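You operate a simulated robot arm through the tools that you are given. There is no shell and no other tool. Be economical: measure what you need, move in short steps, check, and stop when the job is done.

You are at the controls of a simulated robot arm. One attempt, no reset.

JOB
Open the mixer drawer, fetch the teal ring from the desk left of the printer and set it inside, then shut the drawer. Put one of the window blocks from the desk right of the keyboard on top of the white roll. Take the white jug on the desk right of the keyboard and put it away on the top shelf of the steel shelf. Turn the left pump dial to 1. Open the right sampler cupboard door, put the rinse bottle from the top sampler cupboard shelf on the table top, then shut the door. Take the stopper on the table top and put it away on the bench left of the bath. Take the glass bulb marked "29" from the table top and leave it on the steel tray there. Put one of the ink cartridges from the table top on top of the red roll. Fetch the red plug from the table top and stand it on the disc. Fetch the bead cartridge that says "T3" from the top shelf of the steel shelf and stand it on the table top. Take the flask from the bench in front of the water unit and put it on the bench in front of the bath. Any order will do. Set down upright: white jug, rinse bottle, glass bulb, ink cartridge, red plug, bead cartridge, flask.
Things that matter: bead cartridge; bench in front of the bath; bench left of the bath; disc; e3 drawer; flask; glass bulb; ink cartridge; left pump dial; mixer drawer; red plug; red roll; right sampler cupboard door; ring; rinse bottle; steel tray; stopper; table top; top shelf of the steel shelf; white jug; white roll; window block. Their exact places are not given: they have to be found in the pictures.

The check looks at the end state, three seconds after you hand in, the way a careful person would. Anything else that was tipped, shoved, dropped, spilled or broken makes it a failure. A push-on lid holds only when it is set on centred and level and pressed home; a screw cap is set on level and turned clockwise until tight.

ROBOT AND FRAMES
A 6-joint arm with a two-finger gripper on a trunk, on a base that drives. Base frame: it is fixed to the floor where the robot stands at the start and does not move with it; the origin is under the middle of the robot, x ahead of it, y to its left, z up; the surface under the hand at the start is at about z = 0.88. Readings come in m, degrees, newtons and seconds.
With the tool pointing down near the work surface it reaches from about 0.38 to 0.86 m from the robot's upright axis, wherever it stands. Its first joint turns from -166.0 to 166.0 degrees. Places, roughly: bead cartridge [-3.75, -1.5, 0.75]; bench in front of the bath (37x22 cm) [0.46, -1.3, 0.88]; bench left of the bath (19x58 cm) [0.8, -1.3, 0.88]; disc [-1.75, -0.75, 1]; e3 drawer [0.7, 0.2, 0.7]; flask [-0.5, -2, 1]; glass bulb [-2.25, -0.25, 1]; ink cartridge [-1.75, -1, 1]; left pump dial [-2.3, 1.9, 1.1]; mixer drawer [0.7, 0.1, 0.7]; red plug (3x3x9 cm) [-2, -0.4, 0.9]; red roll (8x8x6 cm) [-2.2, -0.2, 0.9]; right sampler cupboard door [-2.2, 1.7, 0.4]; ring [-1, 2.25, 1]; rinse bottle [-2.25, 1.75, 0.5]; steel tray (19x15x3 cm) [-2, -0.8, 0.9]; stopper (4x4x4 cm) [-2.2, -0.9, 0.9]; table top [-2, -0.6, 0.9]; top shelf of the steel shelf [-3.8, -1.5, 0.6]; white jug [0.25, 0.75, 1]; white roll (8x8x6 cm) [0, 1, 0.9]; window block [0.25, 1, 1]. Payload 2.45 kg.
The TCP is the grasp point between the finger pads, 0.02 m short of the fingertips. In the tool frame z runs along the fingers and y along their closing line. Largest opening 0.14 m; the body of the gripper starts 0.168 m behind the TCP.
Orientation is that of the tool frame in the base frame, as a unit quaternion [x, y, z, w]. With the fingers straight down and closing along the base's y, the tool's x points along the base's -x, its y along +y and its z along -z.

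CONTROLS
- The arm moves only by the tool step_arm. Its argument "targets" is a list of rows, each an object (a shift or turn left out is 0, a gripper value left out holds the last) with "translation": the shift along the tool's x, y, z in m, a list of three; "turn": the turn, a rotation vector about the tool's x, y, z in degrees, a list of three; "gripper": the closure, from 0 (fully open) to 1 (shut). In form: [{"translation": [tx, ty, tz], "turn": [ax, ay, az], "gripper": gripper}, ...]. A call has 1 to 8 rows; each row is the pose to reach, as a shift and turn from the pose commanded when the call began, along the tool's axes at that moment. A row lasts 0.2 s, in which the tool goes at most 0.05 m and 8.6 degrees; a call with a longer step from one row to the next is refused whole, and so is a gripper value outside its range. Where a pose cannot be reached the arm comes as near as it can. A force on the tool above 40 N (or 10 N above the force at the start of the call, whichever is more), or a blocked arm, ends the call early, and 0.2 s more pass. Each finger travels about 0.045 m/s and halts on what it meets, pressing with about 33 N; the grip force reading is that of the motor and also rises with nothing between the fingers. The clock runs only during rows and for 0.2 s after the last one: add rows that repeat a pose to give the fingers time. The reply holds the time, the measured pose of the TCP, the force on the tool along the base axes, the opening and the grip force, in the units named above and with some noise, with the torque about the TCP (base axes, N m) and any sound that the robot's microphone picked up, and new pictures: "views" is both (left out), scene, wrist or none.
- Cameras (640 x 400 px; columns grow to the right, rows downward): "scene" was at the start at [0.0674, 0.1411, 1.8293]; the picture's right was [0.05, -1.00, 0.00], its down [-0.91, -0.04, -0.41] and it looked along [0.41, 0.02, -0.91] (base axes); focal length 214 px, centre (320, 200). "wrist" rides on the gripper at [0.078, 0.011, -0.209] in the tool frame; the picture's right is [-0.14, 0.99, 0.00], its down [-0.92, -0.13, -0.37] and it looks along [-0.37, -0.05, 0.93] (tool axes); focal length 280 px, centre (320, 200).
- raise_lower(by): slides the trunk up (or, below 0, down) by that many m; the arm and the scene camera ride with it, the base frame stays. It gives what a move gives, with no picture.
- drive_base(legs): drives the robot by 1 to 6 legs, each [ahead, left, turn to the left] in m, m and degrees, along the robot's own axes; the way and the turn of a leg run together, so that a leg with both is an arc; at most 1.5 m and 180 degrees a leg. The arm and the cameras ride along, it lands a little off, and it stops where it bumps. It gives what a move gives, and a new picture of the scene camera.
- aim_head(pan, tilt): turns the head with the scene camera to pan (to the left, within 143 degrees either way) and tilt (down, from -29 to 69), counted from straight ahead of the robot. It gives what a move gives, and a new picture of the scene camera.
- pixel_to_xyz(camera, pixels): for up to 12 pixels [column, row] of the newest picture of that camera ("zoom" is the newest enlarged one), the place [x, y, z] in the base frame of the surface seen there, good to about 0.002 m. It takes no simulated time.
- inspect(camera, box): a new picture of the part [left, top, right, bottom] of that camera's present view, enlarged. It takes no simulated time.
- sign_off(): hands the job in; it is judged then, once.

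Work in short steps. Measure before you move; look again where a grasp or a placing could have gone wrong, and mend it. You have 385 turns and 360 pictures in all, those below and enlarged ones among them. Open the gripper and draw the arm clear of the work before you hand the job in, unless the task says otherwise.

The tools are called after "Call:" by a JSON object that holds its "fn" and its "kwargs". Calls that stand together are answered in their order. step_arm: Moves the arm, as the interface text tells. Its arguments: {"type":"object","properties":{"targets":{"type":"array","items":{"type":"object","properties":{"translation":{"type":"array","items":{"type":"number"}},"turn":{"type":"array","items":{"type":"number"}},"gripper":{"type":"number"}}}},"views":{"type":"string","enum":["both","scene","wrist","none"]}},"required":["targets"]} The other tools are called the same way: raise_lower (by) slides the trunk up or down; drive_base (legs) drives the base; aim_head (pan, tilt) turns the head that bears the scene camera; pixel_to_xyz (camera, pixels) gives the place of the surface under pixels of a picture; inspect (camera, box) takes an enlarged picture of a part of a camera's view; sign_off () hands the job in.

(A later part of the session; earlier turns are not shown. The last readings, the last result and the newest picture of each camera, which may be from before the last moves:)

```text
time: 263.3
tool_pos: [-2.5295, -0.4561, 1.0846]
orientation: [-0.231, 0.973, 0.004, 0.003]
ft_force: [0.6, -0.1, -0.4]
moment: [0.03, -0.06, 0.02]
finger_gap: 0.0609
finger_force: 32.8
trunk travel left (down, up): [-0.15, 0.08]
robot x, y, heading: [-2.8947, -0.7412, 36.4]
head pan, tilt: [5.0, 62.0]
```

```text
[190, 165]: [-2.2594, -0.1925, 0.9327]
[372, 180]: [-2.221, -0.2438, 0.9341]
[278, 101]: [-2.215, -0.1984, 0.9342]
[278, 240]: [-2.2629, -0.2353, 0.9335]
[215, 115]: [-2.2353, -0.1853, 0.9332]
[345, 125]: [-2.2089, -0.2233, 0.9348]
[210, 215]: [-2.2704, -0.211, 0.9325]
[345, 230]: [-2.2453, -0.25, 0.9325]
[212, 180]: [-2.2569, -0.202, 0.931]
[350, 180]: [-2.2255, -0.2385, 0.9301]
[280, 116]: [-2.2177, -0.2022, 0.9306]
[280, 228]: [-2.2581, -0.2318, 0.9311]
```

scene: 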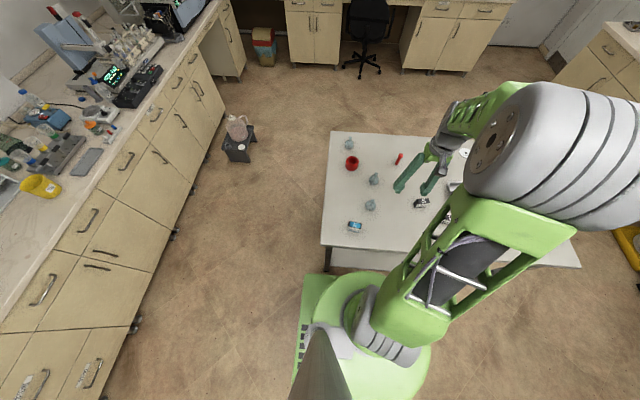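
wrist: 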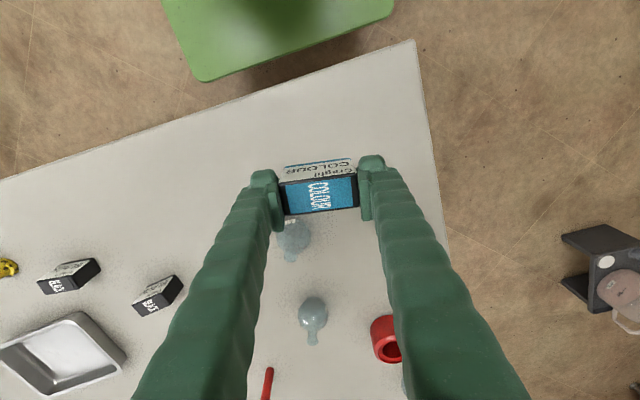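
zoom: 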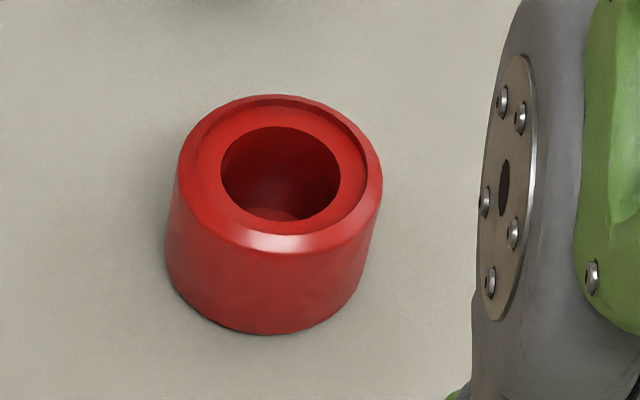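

Roll centre is (-2.240, -0.218), lip top 0.934. I carry the cartridge over it at height.

Call:
{"fn": "step_arm", "kwargs": {"targets": [{"translation": [-0.0456, 0.0105, 0]}, {"translation": [-0.0912, 0.021, 0]}, {"translation": [-0.1367, 0.0315, 0]}, {"translation": [-0.1823, 0.042, 0]}, {"translation": [-0.2279, 0.0525, 0]}, {"translation": [-0.2735, 0.063, 0]}, {"translation": [-0.319, 0.0735, 0]}, {"translation": [-0.3646, 0.084, 0]}], "views": "none"}}

Call:
{"fn": "step_arm", "kwargs": {"targets": [{"translation": [0, 0, 0.04]}, {"translation": [0, 0, 0.08]}, {"translation": [0, 0, 0.095]}, {"translation": [0, 0, 0.095]}], "views": "both"}}

Call:
{"fn": "inspect", "kwargs": {"camera": "scene", "box": [335, 145, 375, 175]}}

Call:
{"fn": "inspect", "kwargs": {"camera": "wrist", "box": [240, 120, 400, 220]}}

```text
time: 265.1
tool_pos: [-2.2394, -0.2166, 1.0832]
orientation: [-0.232, 0.973, 0.002, 0.001]
ft_force: [-0.4, -0.4, -0.6]
moment: [-0.08, 0.06, 0.0]
finger_gap: 0.061
finger_force: 32.8
trunk travel left (down, up): [-0.15, 0.08]
robot x, y, heading: [-2.8943, -0.7388, 36.6]
head pan, tilt: [5.0, 62.0]
```

```text
time: 266.1
tool_pos: [-2.2378, -0.2152, 0.9889]
orientation: [-0.232, 0.973, 0.004, 0.003]
ft_force: [0.4, 0.1, -0.4]
moment: [0.01, 0.02, -0.02]
finger_gap: 0.0606
finger_force: 32.6
trunk travel left (down, up): [-0.15, 0.08]
robot x, y, heading: [-2.8922, -0.7369, 36.6]
head pan, tilt: [5.0, 62.0]
```

scene: 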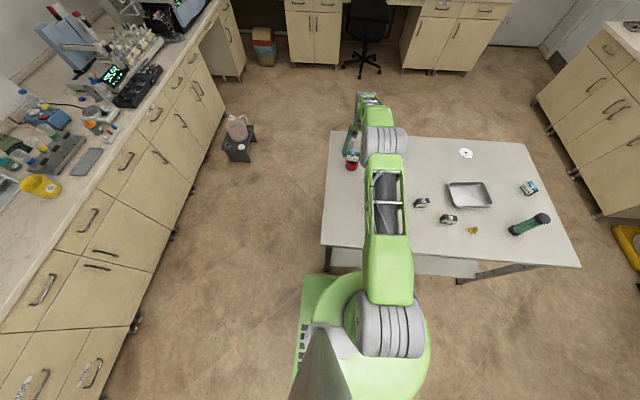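
wrist: 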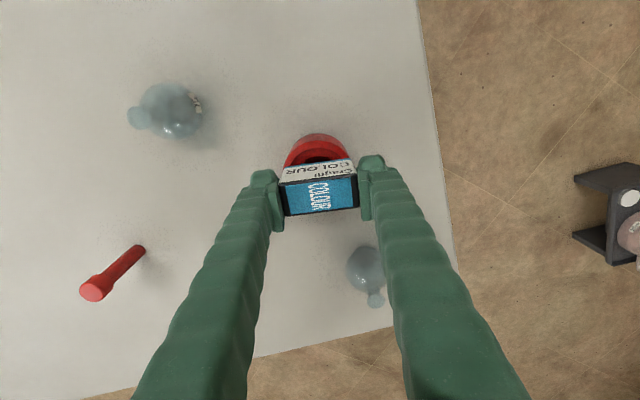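

```text
13.33 times, centred on (355, 160) of scene
```

zoom: 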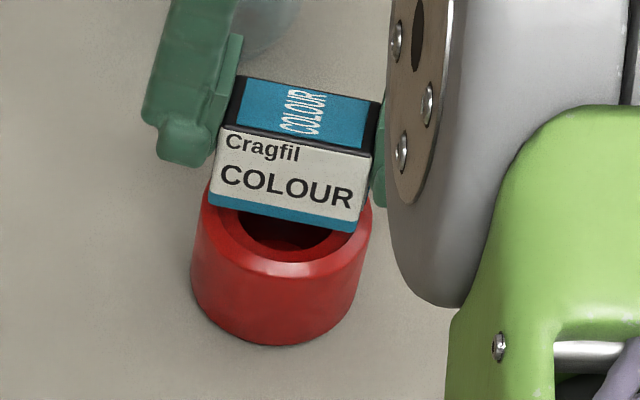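

```text
4.00 times, centred on (320, 170) of wrist
```

zoom: 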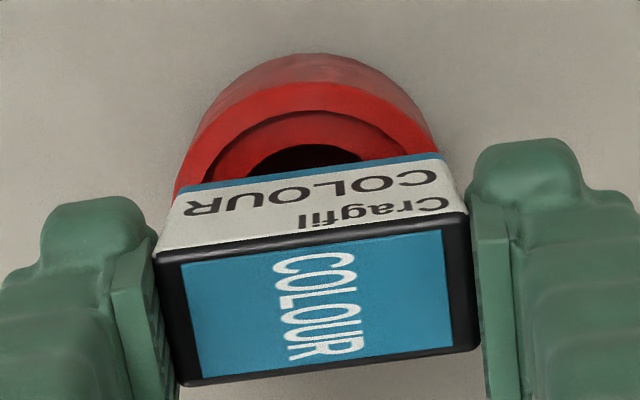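

From both views the box is about 7 mm too far back and 3 mm left. I shift it, then lower gently.

Call:
{"fn": "step_arm", "kwargs": {"targets": [{"translation": [0.007, -0.003, 0]}, {"translation": [0.007, -0.003, 0.005]}, {"translation": [0.007, -0.003, 0.008]}, {"translation": [0.007, -0.003, 0.008]}], "views": "none"}}

Call:
{"fn": "inspect", "kwargs": {"camera": "scene", "box": [335, 145, 375, 175]}}

Call:
{"fn": "inspect", "kwargs": {"camera": "wrist", "box": [240, 120, 400, 220]}}

```text
time: 267.1
tool_pos: [-2.245, -0.2223, 0.9812]
orientation: [-0.231, 0.973, 0.004, 0.003]
ft_force: [-0.4, 0.2, -0.3]
moment: [0.04, -0.04, -0.03]
finger_gap: 0.061
finger_force: 32.3
trunk travel left (down, up): [-0.15, 0.08]
robot x, y, heading: [-2.8915, -0.7426, 36.2]
head pan, tilt: [5.0, 62.0]
```

```text
13.33 times, centred on (355, 160) of scene
```

zoom: 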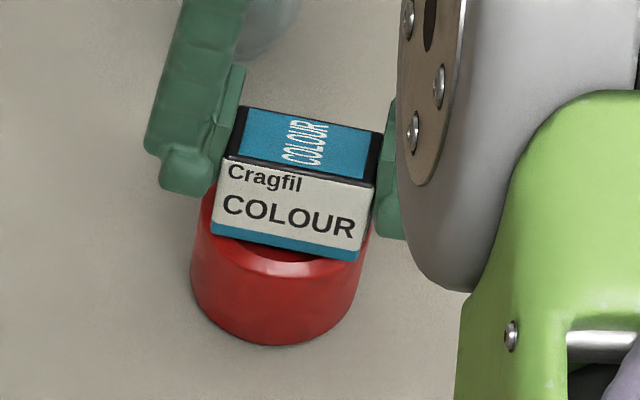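

```text
4.00 times, centred on (320, 170) of wrist
```

zoom: 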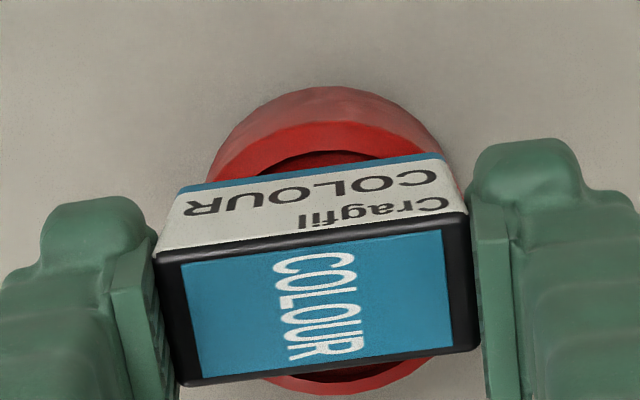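

Fore-aft looks centred; laterally it needs 3 mm back to the left. I adjust and lower to contact.

Call:
{"fn": "step_arm", "kwargs": {"targets": [{"translation": [0, 0.003, 0.001]}, {"translation": [0, 0.003, 0.003]}, {"translation": [0, 0.003, 0.005]}, {"translation": [0, 0.003, 0.0065]}], "views": "none"}}

```text
time: 268.1
tool_pos: [-2.246, -0.2202, 0.9767]
orientation: [-0.232, 0.973, 0.004, 0.004]
ft_force: [-0.3, -0.3, 5.2]
moment: [-0.06, 0.08, 0.01]
finger_gap: 0.0608
finger_force: 32.9
trunk travel left (down, up): [-0.15, 0.08]
robot x, y, heading: [-2.8919, -0.7382, 36.3]
head pan, tilt: [5.0, 62.0]
```

Light contact at the expected height. I release and rise.

Call:
{"fn": "step_arm", "kwargs": {"targets": [{"translation": [0, 0, 0], "gripper": 0.5}, {"translation": [0, 0, 0], "gripper": 0.4}, {"translation": [0, 0, 0], "gripper": 0.4}, {"translation": [0, 0, -0.04]}, {"translation": [0, 0, -0.085]}, {"translation": [0, 0, -0.13]}, {"translation": [0, 0, -0.17]}], "views": "wrist"}}

Call:
{"fn": "inspect", "kwargs": {"camera": "scene", "box": [335, 145, 375, 175]}}

Call:
{"fn": "inspect", "kwargs": {"camera": "wrist", "box": [160, 60, 420, 270]}}

```text
time: 269.7
tool_pos: [-2.2465, -0.2248, 1.1473]
orientation: [-0.231, 0.973, 0.004, 0.003]
ft_force: [0.1, 0.1, 0.3]
moment: [0.0, -0.01, -0.01]
finger_gap: 0.0839
finger_force: 0.0
trunk travel left (down, up): [-0.15, 0.08]
robot x, y, heading: [-2.8908, -0.742, 36.3]
head pan, tilt: [5.0, 62.0]
```

wrist: 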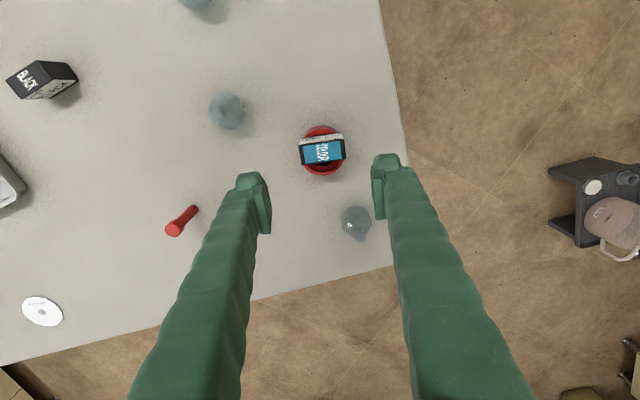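

```text
13.33 times, centred on (355, 160) of scene
```

zoom: 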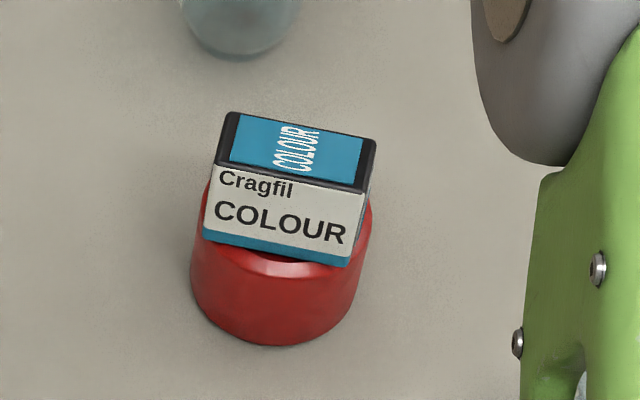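

```text
1.90 times, centred on (290, 165) of wrist
```

zoom: 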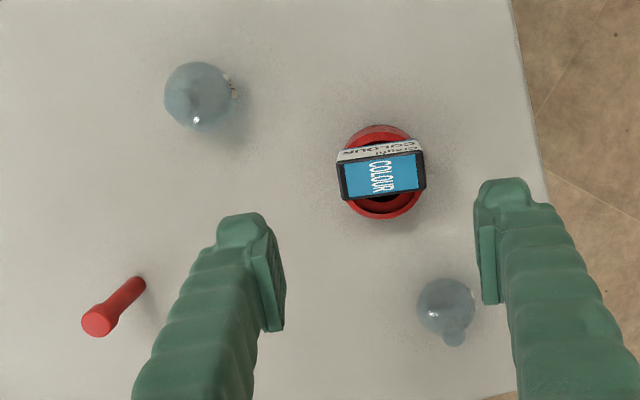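

The ink sits squarely on the roll. Now I read the bulbs' numbers at high zoom.

Call:
{"fn": "inspect", "kwargs": {"camera": "scene", "box": [362, 192, 380, 214]}}

Call:
{"fn": "inspect", "kwargs": {"camera": "scene", "box": [364, 168, 384, 190]}}

Call:
{"fn": "inspect", "kwargs": {"camera": "wrist", "box": [205, 85, 265, 135]}}

Call:
{"fn": "inspect", "kwargs": {"camera": "wrist", "box": [330, 195, 385, 245]}}

```text
16.00 times, centred on (371, 203) of scene
```

zoom: 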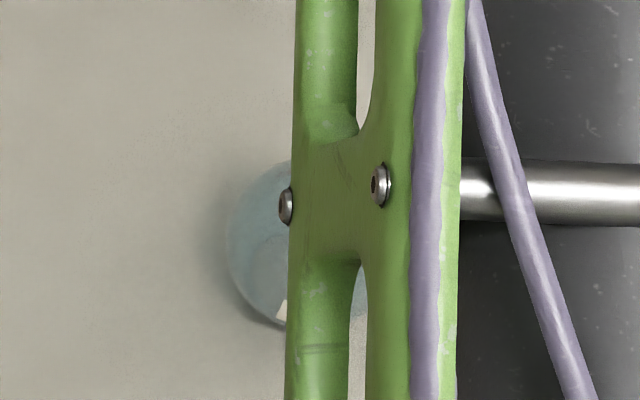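

```text
16.00 times, centred on (374, 179) of scene
```

zoom: 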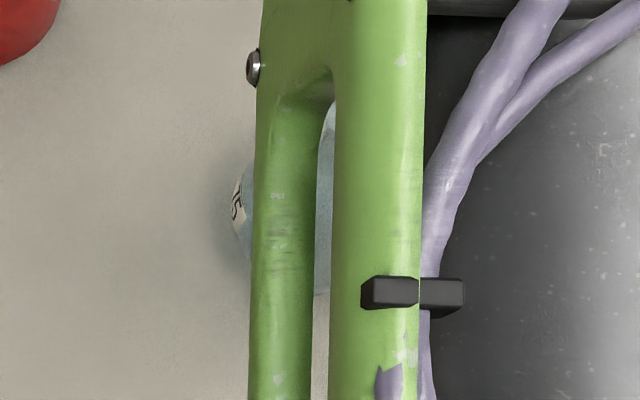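

```text
8.00 times, centred on (235, 110) of wrist
```

zoom: 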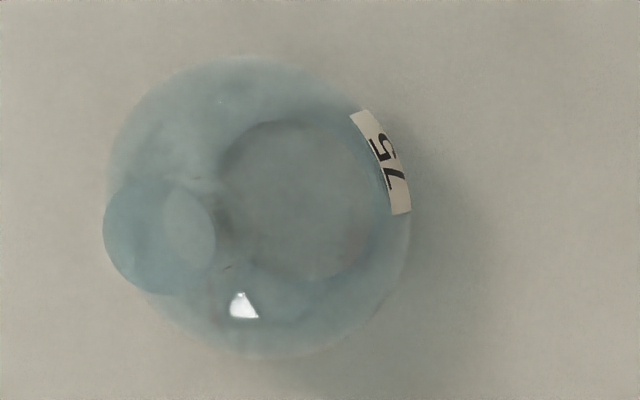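

```text
8.00 times, centred on (358, 220) of wrist
```

zoom: 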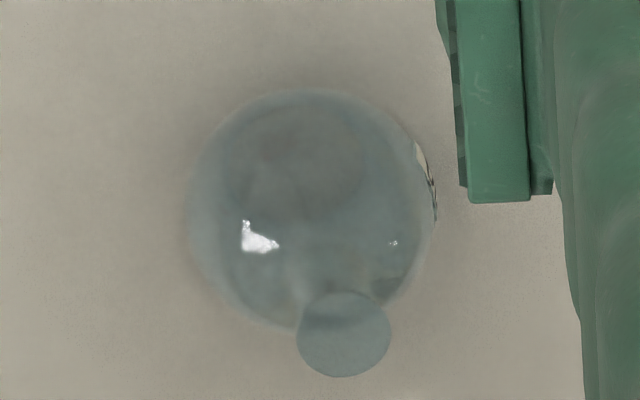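

Bulb B reads 75. I pull the arm back over bulb A to read its label.

Call:
{"fn": "step_arm", "kwargs": {"targets": [{"translation": [0.045, -0.01, 0]}, {"translation": [0.09, -0.02, 0]}, {"translation": [0.135, -0.03, 0]}, {"translation": [0.18, -0.04, 0]}, {"translation": [0.225, -0.05, 0]}], "views": "wrist"}}

Call:
{"fn": "inspect", "kwargs": {"camera": "scene", "box": [335, 130, 399, 220]}}

```text
time: 270.9
tool_pos: [-2.4263, -0.3693, 1.1444]
orientation: [-0.231, 0.973, 0.004, 0.005]
ft_force: [0.4, -0.7, 0.5]
moment: [-0.01, -0.04, 0.03]
finger_gap: 0.0841
finger_force: 0.0
trunk travel left (down, up): [-0.15, 0.08]
robot x, y, heading: [-2.8942, -0.7406, 36.7]
head pan, tilt: [5.0, 62.0]
```

wrist: 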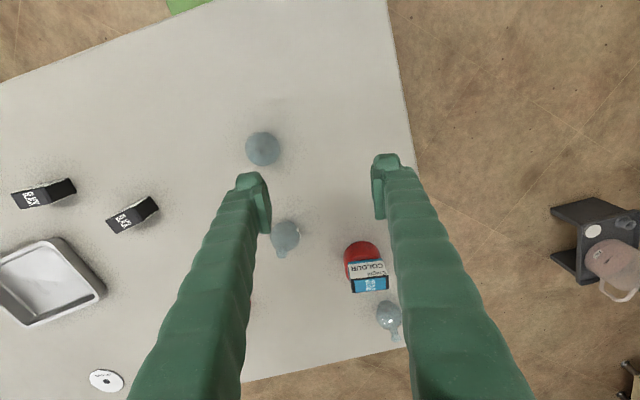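

```text
4.44 times, centred on (367, 175) of scene
```

zoom: 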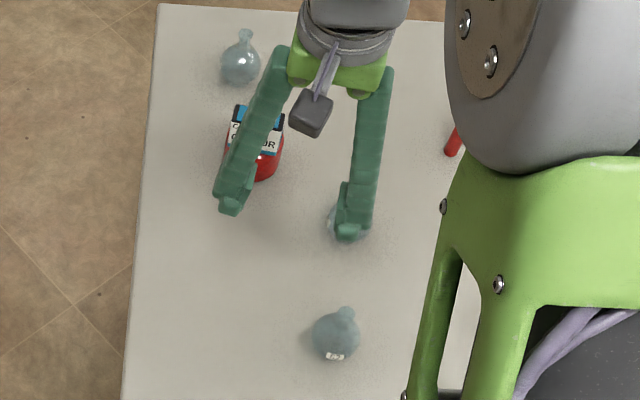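

Call:
{"fn": "inspect", "kwargs": {"camera": "scene", "box": [402, 195, 420, 213]}}

Call:
{"fn": "inspect", "kwargs": {"camera": "scene", "box": [400, 193, 424, 215]}}

```text
16.00 times, centred on (411, 204) of scene
```

zoom: 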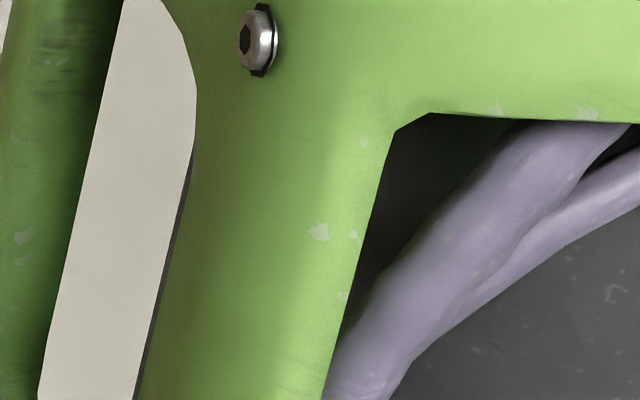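

```text
16.00 times, centred on (412, 204) of scene
```

zoom: 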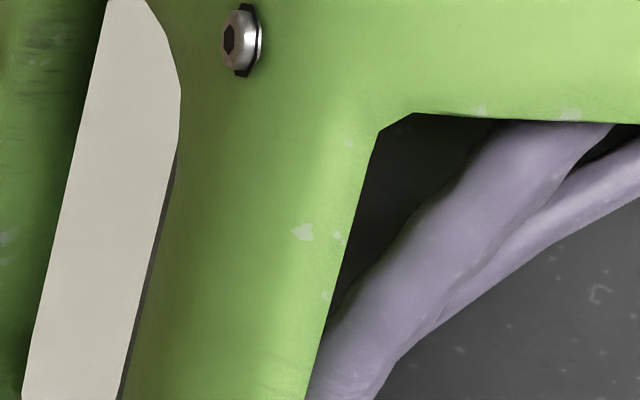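

I recompute: bulb A is at scene px (371,205).

Call:
{"fn": "inspect", "kwargs": {"camera": "scene", "box": [360, 198, 382, 212]}}

Call:
{"fn": "inspect", "kwargs": {"camera": "scene", "box": [338, 133, 360, 153]}}

```text
16.00 times, centred on (371, 205) of scene
```

zoom: 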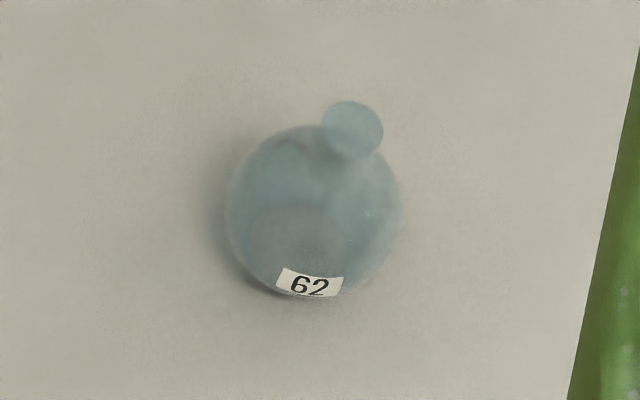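

```text
16.00 times, centred on (349, 143) of scene
```

zoom: 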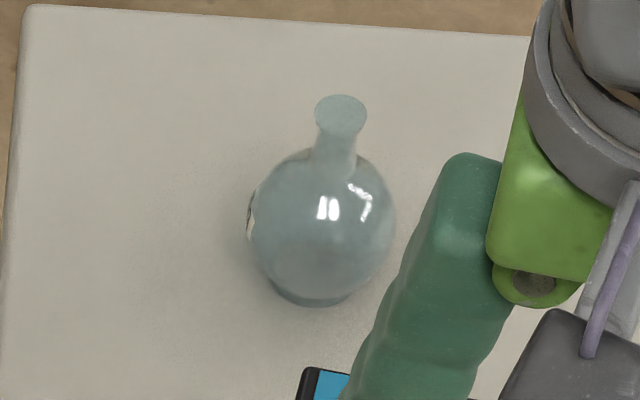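

A = 62 and B = 75, so C (far-left corner) must be 29; it's reached from the table's other side. First, from this side, I take the stopper: drive right 0.5 m.

Call:
{"fn": "drive_base", "kwargs": {"legs": [[0, -0.5, 0]]}}

Call:
{"fn": "inspect", "kwargs": {"camera": "wrist", "box": [160, 60, 480, 260]}}

```text
time: 275.8
tool_pos: [-2.1309, -0.7658, 1.1444]
orientation: [-0.232, 0.973, 0.003, 0.002]
ft_force: [0.1, -0.1, 0.0]
moment: [0.0, 0.08, 0.0]
finger_gap: 0.0838
finger_force: 0.0
trunk travel left (down, up): [-0.15, 0.08]
robot x, y, heading: [-2.5975, -1.141, 36.7]
head pan, tilt: [5.0, 62.0]
```

scene: 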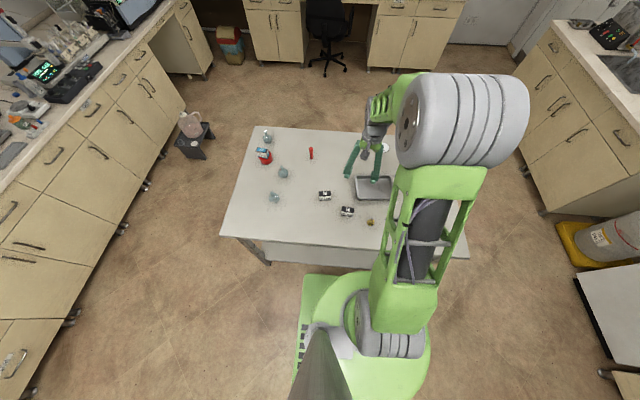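

```text
2.00 times, centred on (320, 160) of wrist
```

zoom: 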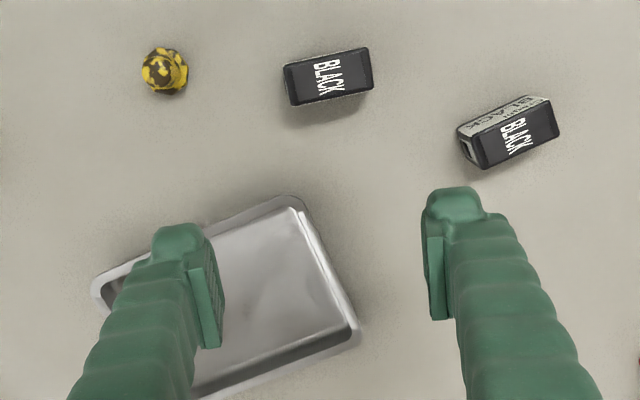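

I measure the stopper (zoom (165,70)) and the tray's corners for later.

Call:
{"fn": "pixel_to_xyz", "kwargs": {"camera": "zoom", "pixels": [[165, 70], [145, 70], [186, 72], [163, 50], [167, 92], [290, 200], [95, 290], [355, 330], [270, 290], [150, 120]]}}

Call:
{"fn": "inspect", "kwargs": {"camera": "wrist", "box": [220, 75, 264, 115]}}

```text
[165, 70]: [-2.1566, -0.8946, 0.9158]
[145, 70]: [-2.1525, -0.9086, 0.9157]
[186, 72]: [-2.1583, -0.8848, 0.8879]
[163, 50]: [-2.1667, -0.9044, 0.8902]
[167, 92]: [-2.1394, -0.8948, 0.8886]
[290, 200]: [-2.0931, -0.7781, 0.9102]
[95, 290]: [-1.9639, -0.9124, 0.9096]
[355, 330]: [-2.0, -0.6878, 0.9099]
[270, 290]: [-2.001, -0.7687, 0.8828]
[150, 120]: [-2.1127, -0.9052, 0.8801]
```

```text
10.00 times, centred on (242, 95) of wrist
```

zoom: 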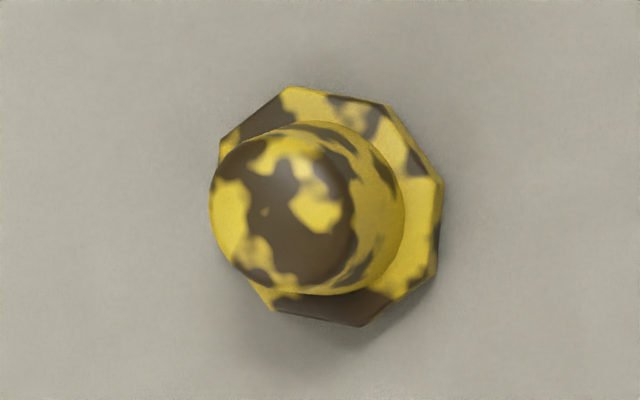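

Stopper centre is (-2.154, -0.8985). I move over it, then descend and grip it.

Call:
{"fn": "step_arm", "kwargs": {"targets": [{"translation": [0.027, -0.036, 0]}, {"translation": [0.054, -0.072, 0]}, {"translation": [0.0803, -0.1081, 0.01]}, {"translation": [0.0803, -0.1081, 0.055]}, {"translation": [0.0803, -0.1081, 0.1]}, {"translation": [0.0803, -0.1081, 0.145]}, {"translation": [0.0803, -0.1081, 0.17]}, {"translation": [0.0803, -0.1081, 0.17]}], "views": "wrist"}}

Call:
{"fn": "inspect", "kwargs": {"camera": "wrist", "box": [220, 110, 420, 235]}}

Call:
{"fn": "pixel_to_xyz", "kwargs": {"camera": "zoom", "pixels": [[320, 130], [300, 130], [340, 130], [320, 110], [320, 150]]}}

```text
time: 277.6
tool_pos: [-2.1516, -0.897, 0.9741]
orientation: [-0.232, 0.973, 0.003, 0.003]
ft_force: [-0.5, 0.6, 0.2]
moment: [0.0, 0.02, 0.03]
finger_gap: 0.0839
finger_force: 0.0
trunk travel left (down, up): [-0.15, 0.08]
robot x, y, heading: [-2.5994, -1.141, 36.4]
head pan, tilt: [5.0, 62.0]
```

wrist: 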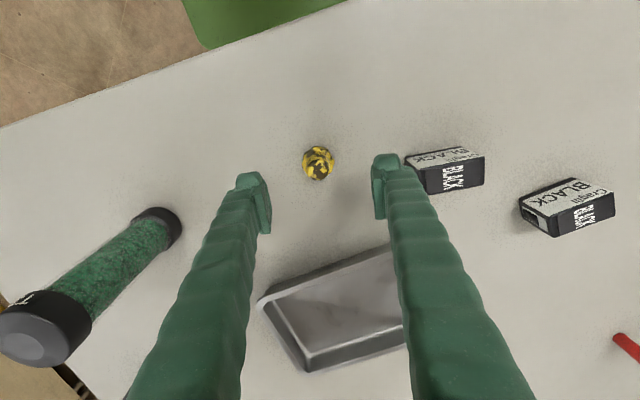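

```text
3.20 times, centred on (320, 172) of wrist
```

zoom: 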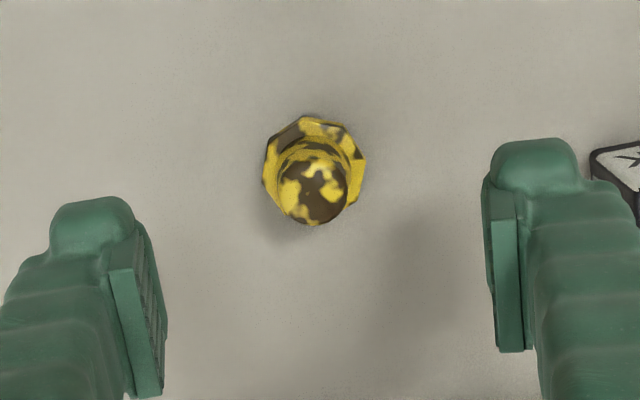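

```text
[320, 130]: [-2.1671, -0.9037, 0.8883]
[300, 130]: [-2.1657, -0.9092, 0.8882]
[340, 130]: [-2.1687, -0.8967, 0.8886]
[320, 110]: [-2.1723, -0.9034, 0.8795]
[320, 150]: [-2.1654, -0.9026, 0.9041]
```

Centre refined to (-2.158, -0.8995). I adjust 7 mm, lower, and close.

Call:
{"fn": "step_arm", "kwargs": {"targets": [{"translation": [0.0068, 0, 0.03]}, {"translation": [0.0068, 0, 0.055]}, {"translation": [0.0068, 0, 0.069]}, {"translation": [0.0068, 0, 0.069]}, {"translation": [0.0068, 0, 0.069], "gripper": 1}, {"translation": [0.0068, 0, 0.069], "gripper": 1}, {"translation": [0.0068, 0, 0.069], "gripper": 1}, {"translation": [0.0068, 0, 0.069], "gripper": 1}], "views": "none"}}

Call:
{"fn": "step_arm", "kwargs": {"targets": [{"gripper": 1}, {"translation": [0, 0, -0.04]}, {"translation": [0, 0, -0.085]}, {"translation": [0, 0, -0.13]}, {"translation": [0, 0, -0.175]}, {"translation": [0, 0, -0.22]}, {"translation": [0, 0, -0.265]}, {"translation": [0, 0, -0.31]}], "views": "wrist"}}

```text
time: 279.4
tool_pos: [-2.1576, -0.8995, 0.9077]
orientation: [-0.233, 0.973, 0.004, 0.006]
ft_force: [-2.6, -0.6, 37.4]
moment: [0.03, 0.02, 0.03]
finger_gap: 0.0228
finger_force: 21.4
trunk travel left (down, up): [-0.15, 0.08]
robot x, y, heading: [-2.5986, -1.1422, 36.9]
head pan, tilt: [5.0, 62.0]
```

```text
time: 281.2
tool_pos: [-2.1584, -0.9039, 1.215]
orientation: [-0.232, 0.973, 0.003, 0.003]
ft_force: [-0.1, -0.4, -0.1]
moment: [0.02, -0.06, 0.0]
finger_gap: 0.0203
finger_force: 33.3
trunk travel left (down, up): [-0.15, 0.08]
robot x, y, heading: [-2.5985, -1.1418, 36.6]
head pan, tilt: [5.0, 62.0]
```

wrist: 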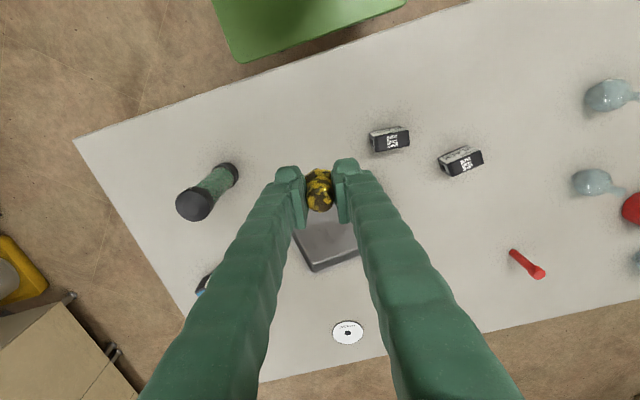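

The stopper is held by its knob. I check the grip closely.

Call:
{"fn": "inspect", "kwargs": {"camera": "wrist", "box": [260, 140, 380, 230]}}

Call:
{"fn": "aim_head", "kwargs": {"pan": -60, "tilt": 40}}

```text
4.44 times, centred on (320, 185) of wrist
```

zoom: 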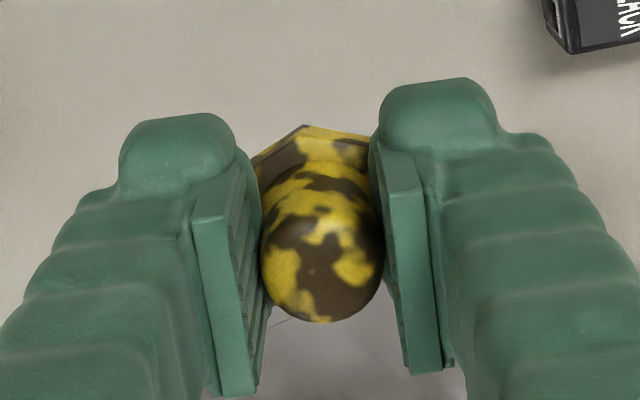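

```text
time: 282.5
tool_pos: [-2.1599, -0.9037, 1.2128]
orientation: [-0.232, 0.973, 0.003, 0.003]
ft_force: [0.0, -0.2, 0.4]
moment: [-0.01, -0.03, 0.01]
finger_gap: 0.021
finger_force: 32.9
trunk travel left (down, up): [-0.15, 0.08]
robot x, y, heading: [-2.5948, -1.1415, 36.7]
head pan, tilt: [-60.0, 40.0]
```

scene: 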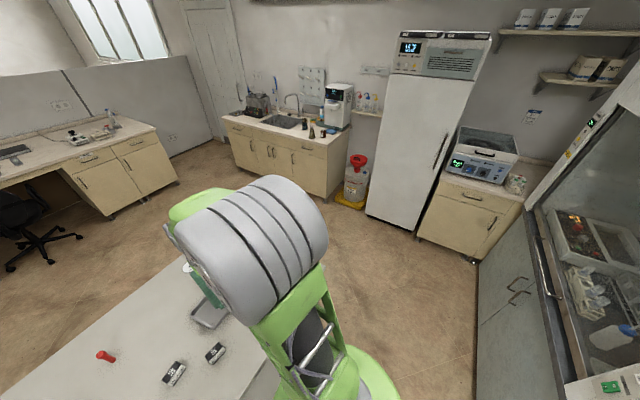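

Good grip. Now I measure the obstacles on the south route around the table's end toward the sink bench.

Call:
{"fn": "pixel_to_xyz", "kwargs": {"camera": "scene", "pixels": [[345, 207], [335, 198], [368, 215], [415, 232], [475, 262], [478, 340], [235, 170], [262, 185], [480, 390], [285, 130], [330, 150], [225, 118]]}}

```text
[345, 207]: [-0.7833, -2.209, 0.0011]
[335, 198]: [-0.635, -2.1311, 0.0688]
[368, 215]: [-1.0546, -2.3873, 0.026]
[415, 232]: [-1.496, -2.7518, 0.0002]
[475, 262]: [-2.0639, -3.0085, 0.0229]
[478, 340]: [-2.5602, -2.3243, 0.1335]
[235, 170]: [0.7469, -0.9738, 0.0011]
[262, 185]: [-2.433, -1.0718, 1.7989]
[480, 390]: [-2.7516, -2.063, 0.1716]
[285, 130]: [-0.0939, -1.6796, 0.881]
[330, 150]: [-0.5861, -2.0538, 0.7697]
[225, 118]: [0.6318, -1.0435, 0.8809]
```

The south corridor (l from 0.1 to -1.2) is wide. I drive right past the table end, then east, then turn toward the sink bench.

Call:
{"fn": "drive_base", "kwargs": {"legs": [[0, -1.1, 0], [1.25, 0, 0], [0.75, 0, 0], [0, 0, -90]]}}

Call:
{"fn": "aim_head", "kwargs": {"pan": 10, "tilt": 45}}

```text
time: 305.9
tool_pos: [-0.0915, -1.3044, 1.2149]
orientation: [0.541, 0.841, 0.0, 0.005]
ft_force: [-0.1, -0.1, -0.9]
moment: [-0.04, 0.02, -0.03]
finger_gap: 0.0215
finger_force: 33.2
trunk travel left (down, up): [-0.15, 0.08]
robot x, y, heading: [-0.3078, -0.8568, -56.0]
head pan, tilt: [-60.0, 40.0]
```

scene: 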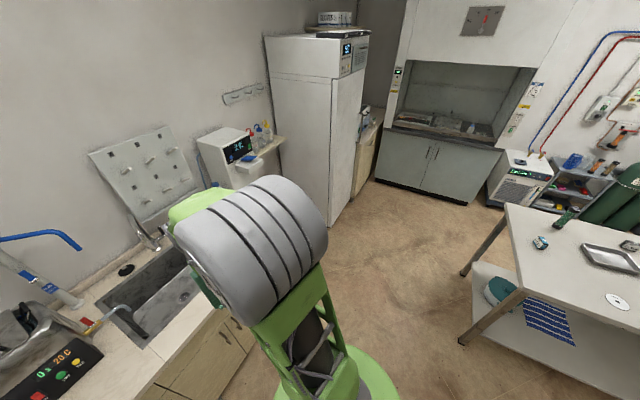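

```text
time: 307.3
tool_pos: [-0.0915, -1.3047, 1.2147]
orientation: [0.541, 0.841, 0.0, 0.004]
ft_force: [-0.3, 0.4, -1.5]
moment: [0.04, -0.01, -0.03]
finger_gap: 0.0214
finger_force: 32.8
trunk travel left (down, up): [-0.15, 0.08]
robot x, y, heading: [-0.3113, -0.8561, -55.8]
head pan, tilt: [10.0, 45.0]
```

scene: 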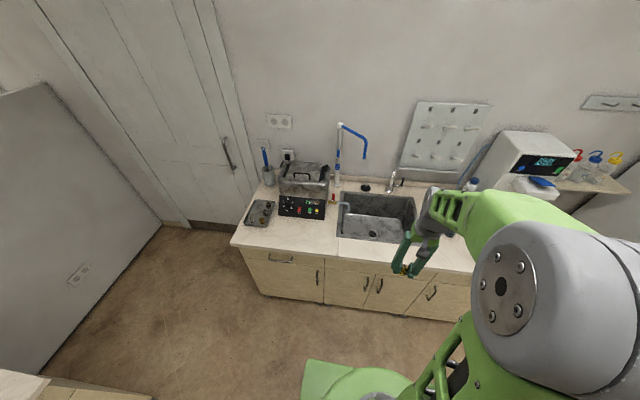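

I see the bath at (305,185), with a small tray to its left. I zoom to find free bench space left of and in front of the bath.

Call:
{"fn": "inspect", "kwargs": {"camera": "scene", "box": [220, 140, 380, 260]}}

Call:
{"fn": "pixel_to_xyz", "kwargs": {"camera": "zoom", "pixels": [[150, 235], [110, 300], [70, 350], [155, 180], [200, 300], [300, 330], [400, 340], [420, 270], [210, 200], [240, 270], [180, 150], [50, 320]]}}

```text
3.33 times, centred on (300, 200) of scene
```

zoom: 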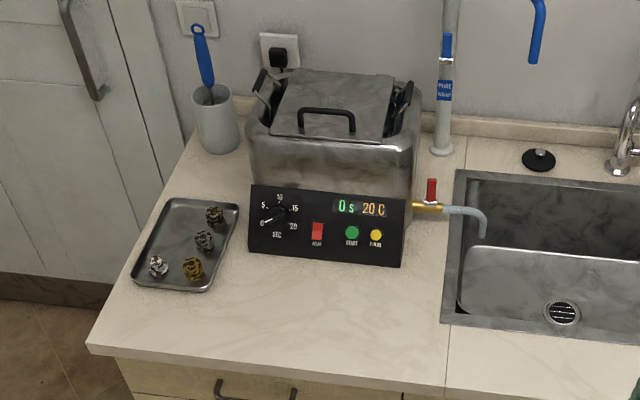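

```text
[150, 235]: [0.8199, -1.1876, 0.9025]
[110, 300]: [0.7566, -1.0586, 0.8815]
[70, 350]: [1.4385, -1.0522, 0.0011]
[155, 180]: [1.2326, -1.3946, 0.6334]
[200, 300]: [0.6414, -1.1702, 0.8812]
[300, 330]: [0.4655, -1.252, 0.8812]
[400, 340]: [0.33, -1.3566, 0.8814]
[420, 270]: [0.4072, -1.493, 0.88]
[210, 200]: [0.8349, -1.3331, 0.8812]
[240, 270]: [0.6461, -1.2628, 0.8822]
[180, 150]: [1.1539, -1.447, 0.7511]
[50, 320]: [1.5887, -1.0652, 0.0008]
```

Front-left strip is free. I move the base left 0.55 m and slightly ahead so that spot is straight in front.

Call:
{"fn": "drive_base", "kwargs": {"legs": [[0.12, 0.55, 2]]}}

Call:
{"fn": "inspect", "kwargs": {"camera": "scene", "box": [220, 140, 400, 260]}}

```text
time: 312.7
tool_pos: [0.4501, -1.0711, 1.2139]
orientation: [0.526, 0.851, 0.0, 0.004]
ft_force: [0.8, -0.4, -0.9]
moment: [0.02, -0.01, 0.04]
finger_gap: 0.0214
finger_force: 33.2
trunk travel left (down, up): [-0.15, 0.08]
robot x, y, heading: [0.2163, -0.6317, -53.4]
head pan, tilt: [10.0, 45.0]
```

scene: 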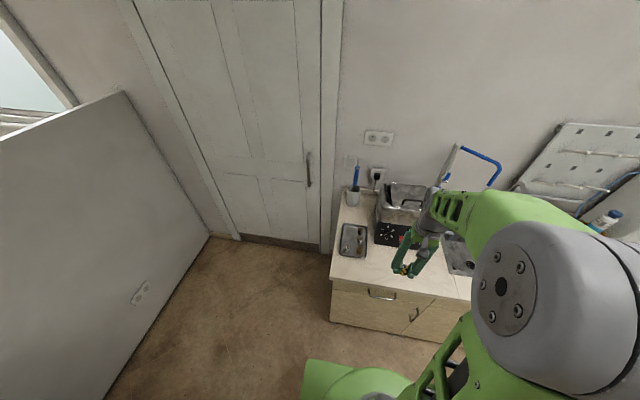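

```text
3.33 times, centred on (310, 200) of scene
```

zoom: 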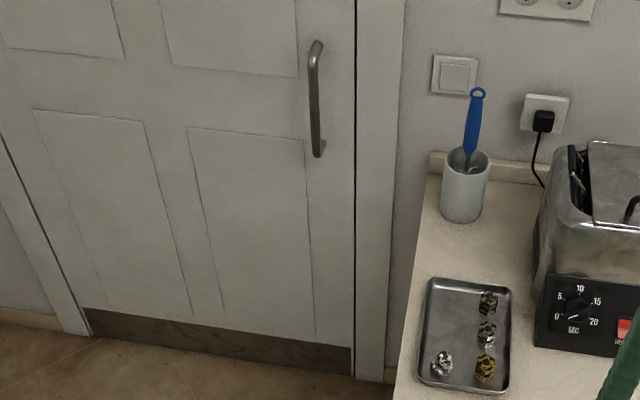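

I zoom on the bench's left end to pick an exact free spot.

Call:
{"fn": "inspect", "kwargs": {"camera": "scene", "box": [320, 190, 420, 275]}}

Call:
{"fn": "pixel_to_xyz", "kwargs": {"camera": "zoom", "pixels": [[60, 330], [160, 340], [60, 295], [110, 310], [150, 320], [200, 320], [90, 350], [240, 300], [105, 180], [215, 120], [125, 60]]}}

```text
4.71 times, centred on (370, 232) of scene
```

zoom: 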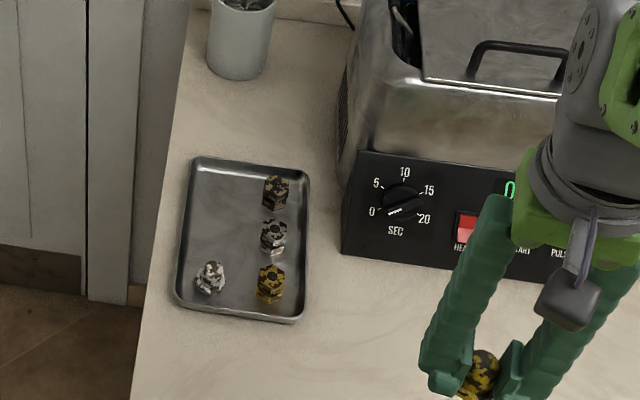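

```text
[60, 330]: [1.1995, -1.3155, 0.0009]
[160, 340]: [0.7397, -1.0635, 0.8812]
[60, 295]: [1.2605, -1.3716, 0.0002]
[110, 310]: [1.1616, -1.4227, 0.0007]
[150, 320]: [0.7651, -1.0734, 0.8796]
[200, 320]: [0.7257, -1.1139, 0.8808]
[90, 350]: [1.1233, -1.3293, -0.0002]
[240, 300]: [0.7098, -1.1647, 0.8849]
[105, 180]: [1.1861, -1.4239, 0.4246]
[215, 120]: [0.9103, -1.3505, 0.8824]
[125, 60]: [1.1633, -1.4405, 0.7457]
```

The spot (0.672, -1.10), in front of the tray, is free. I move the stopper over it and down.

Call:
{"fn": "step_arm", "kwargs": {"targets": [{"translation": [-0.025, 0.037, 0]}, {"translation": [-0.05, 0.074, 0]}, {"translation": [-0.075, 0.111, 0]}, {"translation": [-0.1, 0.149, 0]}, {"translation": [-0.1255, 0.186, 0]}, {"translation": [-0.1255, 0.186, 0.048]}, {"translation": [-0.1255, 0.186, 0.096]}, {"translation": [-0.1255, 0.186, 0.144]}], "views": "none"}}

Call:
{"fn": "step_arm", "kwargs": {"targets": [{"translation": [0, 0, 0.045]}, {"translation": [0, 0, 0.09]}, {"translation": [0, 0, 0.125]}, {"translation": [0, 0, 0.14]}, {"translation": [0, 0, 0.14]}], "views": "both"}}

```text
time: 314.5
tool_pos: [0.6739, -1.0993, 1.0705]
orientation: [0.525, 0.851, 0.001, 0.004]
ft_force: [0.6, -1.3, 0.3]
moment: [0.05, 0.01, 0.0]
finger_gap: 0.0211
finger_force: 32.8
trunk travel left (down, up): [-0.15, 0.08]
robot x, y, heading: [0.2145, -0.6294, -53.7]
head pan, tilt: [10.0, 45.0]
```

```text
time: 315.7
tool_pos: [0.6736, -1.1003, 0.9322]
orientation: [0.525, 0.851, 0.001, 0.004]
ft_force: [-0.6, 0.6, -0.6]
moment: [-0.02, 0.02, -0.02]
finger_gap: 0.0216
finger_force: 33.0
trunk travel left (down, up): [-0.15, 0.08]
robot x, y, heading: [0.2171, -0.6311, -53.7]
head pan, tilt: [10.0, 45.0]
```

scene: 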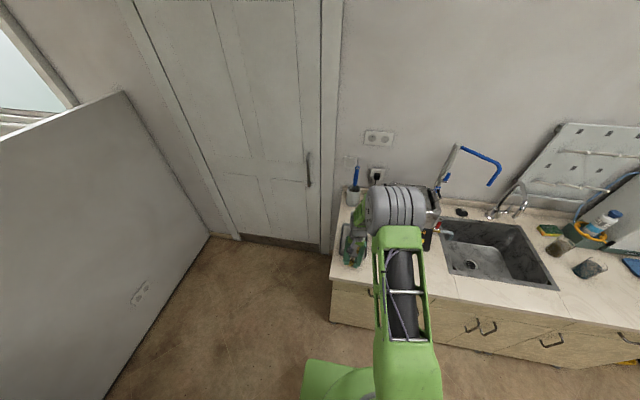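
wrist: 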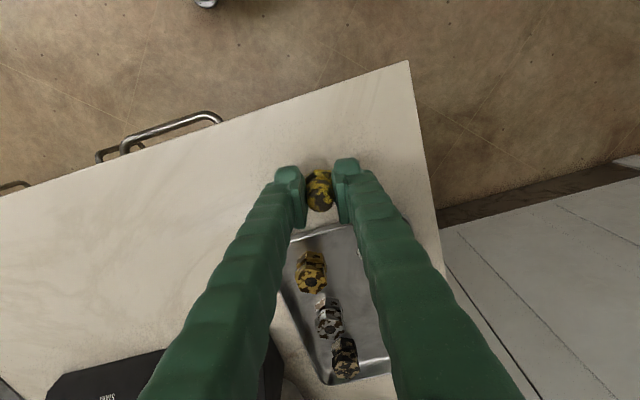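

Clear. I lower the last 2.4 cm to contact.

Call:
{"fn": "step_arm", "kwargs": {"targets": [{"translation": [0.005, 0, 0.012]}, {"translation": [0.005, 0, 0.02]}, {"translation": [0.005, 0, 0.0225]}, {"translation": [0.005, 0, 0.025]}], "views": "none"}}

```text
time: 316.7
tool_pos: [0.6731, -1.0968, 0.9104]
orientation: [0.525, 0.851, 0.001, 0.007]
ft_force: [-5.1, 0.7, 35.5]
moment: [-0.05, 0.09, 0.01]
finger_gap: 0.0215
finger_force: 32.6
trunk travel left (down, up): [-0.15, 0.08]
robot x, y, heading: [0.2161, -0.6329, -53.4]
head pan, tilt: [10.0, 45.0]
```

Call:
{"fn": "step_arm", "kwargs": {"targets": [{"translation": [0, 0, -0.002], "gripper": 0.75}, {"translation": [0, 0, -0.002], "gripper": 0.65}, {"translation": [0, 0, -0.002], "gripper": 0.65}, {"translation": [0, 0, -0.04]}, {"translation": [0, 0, -0.085]}, {"translation": [0, 0, -0.13]}, {"translation": [0, 0, -0.175]}, {"translation": [0, 0, -0.22]}], "views": "wrist"}}

```text
time: 318.5
tool_pos: [0.6679, -1.0936, 1.1284]
orientation: [0.524, 0.851, 0.0, 0.005]
ft_force: [-0.5, -0.7, -0.3]
moment: [0.0, 0.01, 0.01]
finger_gap: 0.0491
finger_force: 0.0
trunk travel left (down, up): [-0.15, 0.08]
robot x, y, heading: [0.2115, -0.6358, -53.4]
head pan, tilt: [10.0, 45.0]
```

wrist: 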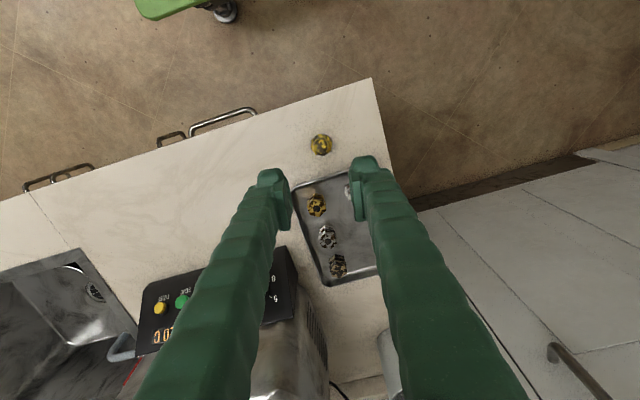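

Stopper is placed. Next is the flask by the water unit: I lift the arm and drive right along the bench.

Call:
{"fn": "step_arm", "kwargs": {"targets": [{"translation": [0.03, -0.02, -0.03], "gripper": 0.2}, {"translation": [0.06, -0.05, -0.06]}, {"translation": [0.09, -0.08, -0.08]}, {"translation": [0.12, -0.11, -0.08]}], "views": "none"}}

Call:
{"fn": "drive_base", "kwargs": {"legs": [[0, -1.25, 0]]}}

Call:
{"fn": "inspect", "kwargs": {"camera": "scene", "box": [250, 120, 490, 270]}}

```text
refused: row 2 steps farther than a row can; nothing moved
```

```text
time: 329.8
tool_pos: [-0.3539, -1.8417, 1.1269]
orientation: [0.529, 0.848, 0.001, 0.005]
ft_force: [0.1, 0.2, -0.4]
moment: [-0.01, 0.0, 0.04]
finger_gap: 0.0491
finger_force: 0.2
trunk travel left (down, up): [-0.15, 0.08]
robot x, y, heading: [-0.8023, -1.3714, -54.3]
head pan, tilt: [10.0, 45.0]
```

scene: 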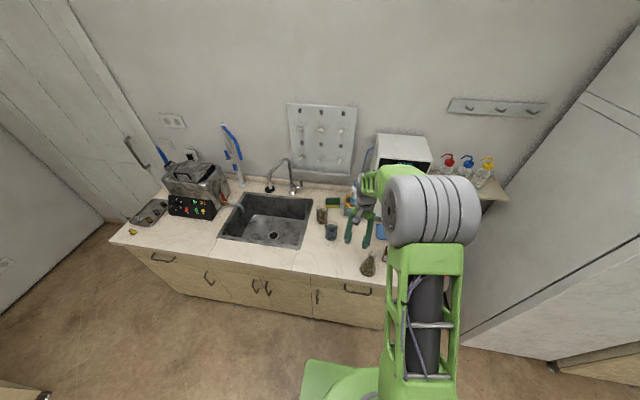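

```text
2.67 times, centred on (370, 195) of scene
```

zoom: 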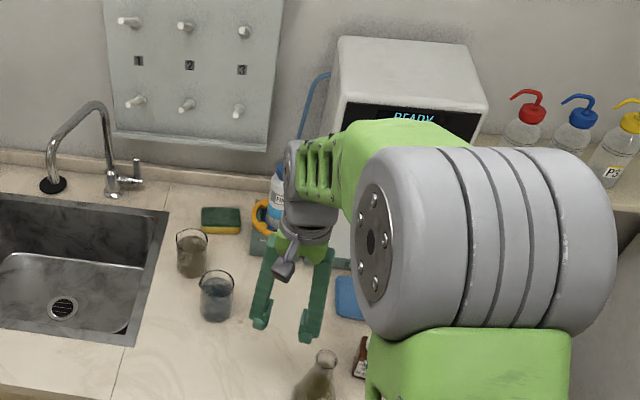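

The arm-raise was refused, but the drive went safely (zero forces). The conical flask is at (368,265). I raise the arm back and measure it.

Call:
{"fn": "step_arm", "kwargs": {"targets": [{"translation": [0.03, -0.01, -0.03], "gripper": 0.2}, {"translation": [0.06, -0.02, -0.06]}, {"translation": [0.085, -0.03, -0.09]}, {"translation": [0.1, -0.03, -0.12]}], "views": "wrist"}}

Call:
{"fn": "inspect", "kwargs": {"camera": "scene", "box": [310, 190, 430, 290]}}

```text
time: 330.8
tool_pos: [-0.426, -1.7634, 1.247]
orientation: [0.529, 0.849, 0.0, 0.005]
ft_force: [-1.1, -0.1, 0.3]
moment: [-0.03, -0.03, 0.01]
finger_gap: 0.112
finger_force: 0.1
trunk travel left (down, up): [-0.15, 0.08]
robot x, y, heading: [-0.8025, -1.3724, -53.9]
head pan, tilt: [10.0, 45.0]
```

wrist: 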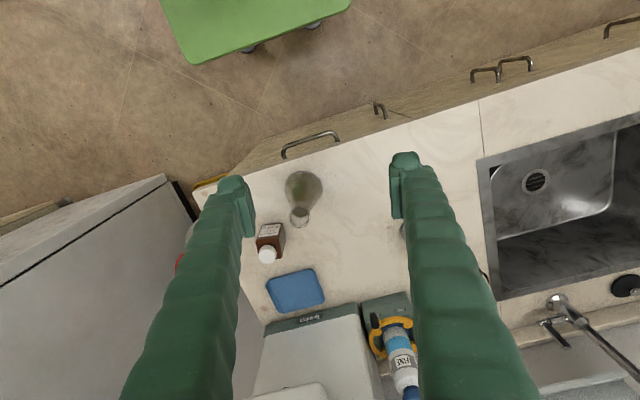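

```text
4.00 times, centred on (370, 240) of scene
```

zoom: 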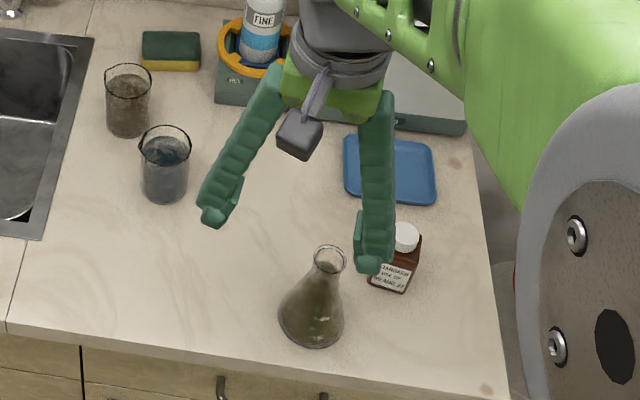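

I measure the flask's neck, base and neighbours.

Call:
{"fn": "pixel_to_xyz", "kwargs": {"camera": "zoom", "pixels": [[329, 265], [318, 258], [342, 258], [311, 320], [282, 322], [342, 325], [311, 346], [405, 237], [395, 280], [360, 345]]}}

Call:
{"fn": "pixel_to_xyz", "kwargs": {"camera": "wrist", "pixels": [[299, 213], [290, 213], [309, 213], [304, 188], [287, 188], [321, 188], [304, 172]]}}

```text
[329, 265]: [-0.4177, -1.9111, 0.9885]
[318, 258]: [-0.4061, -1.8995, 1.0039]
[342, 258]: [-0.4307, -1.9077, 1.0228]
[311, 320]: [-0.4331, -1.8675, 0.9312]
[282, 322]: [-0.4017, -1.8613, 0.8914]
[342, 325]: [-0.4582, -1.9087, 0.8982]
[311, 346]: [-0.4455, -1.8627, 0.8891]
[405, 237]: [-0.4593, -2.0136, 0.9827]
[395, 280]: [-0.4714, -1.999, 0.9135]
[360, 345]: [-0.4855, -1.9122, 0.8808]
```

```text
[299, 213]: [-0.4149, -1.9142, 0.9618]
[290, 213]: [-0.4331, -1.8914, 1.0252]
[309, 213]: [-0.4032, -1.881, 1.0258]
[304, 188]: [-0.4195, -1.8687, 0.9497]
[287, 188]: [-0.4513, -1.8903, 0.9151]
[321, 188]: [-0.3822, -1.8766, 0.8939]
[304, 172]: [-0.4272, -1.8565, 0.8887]
```

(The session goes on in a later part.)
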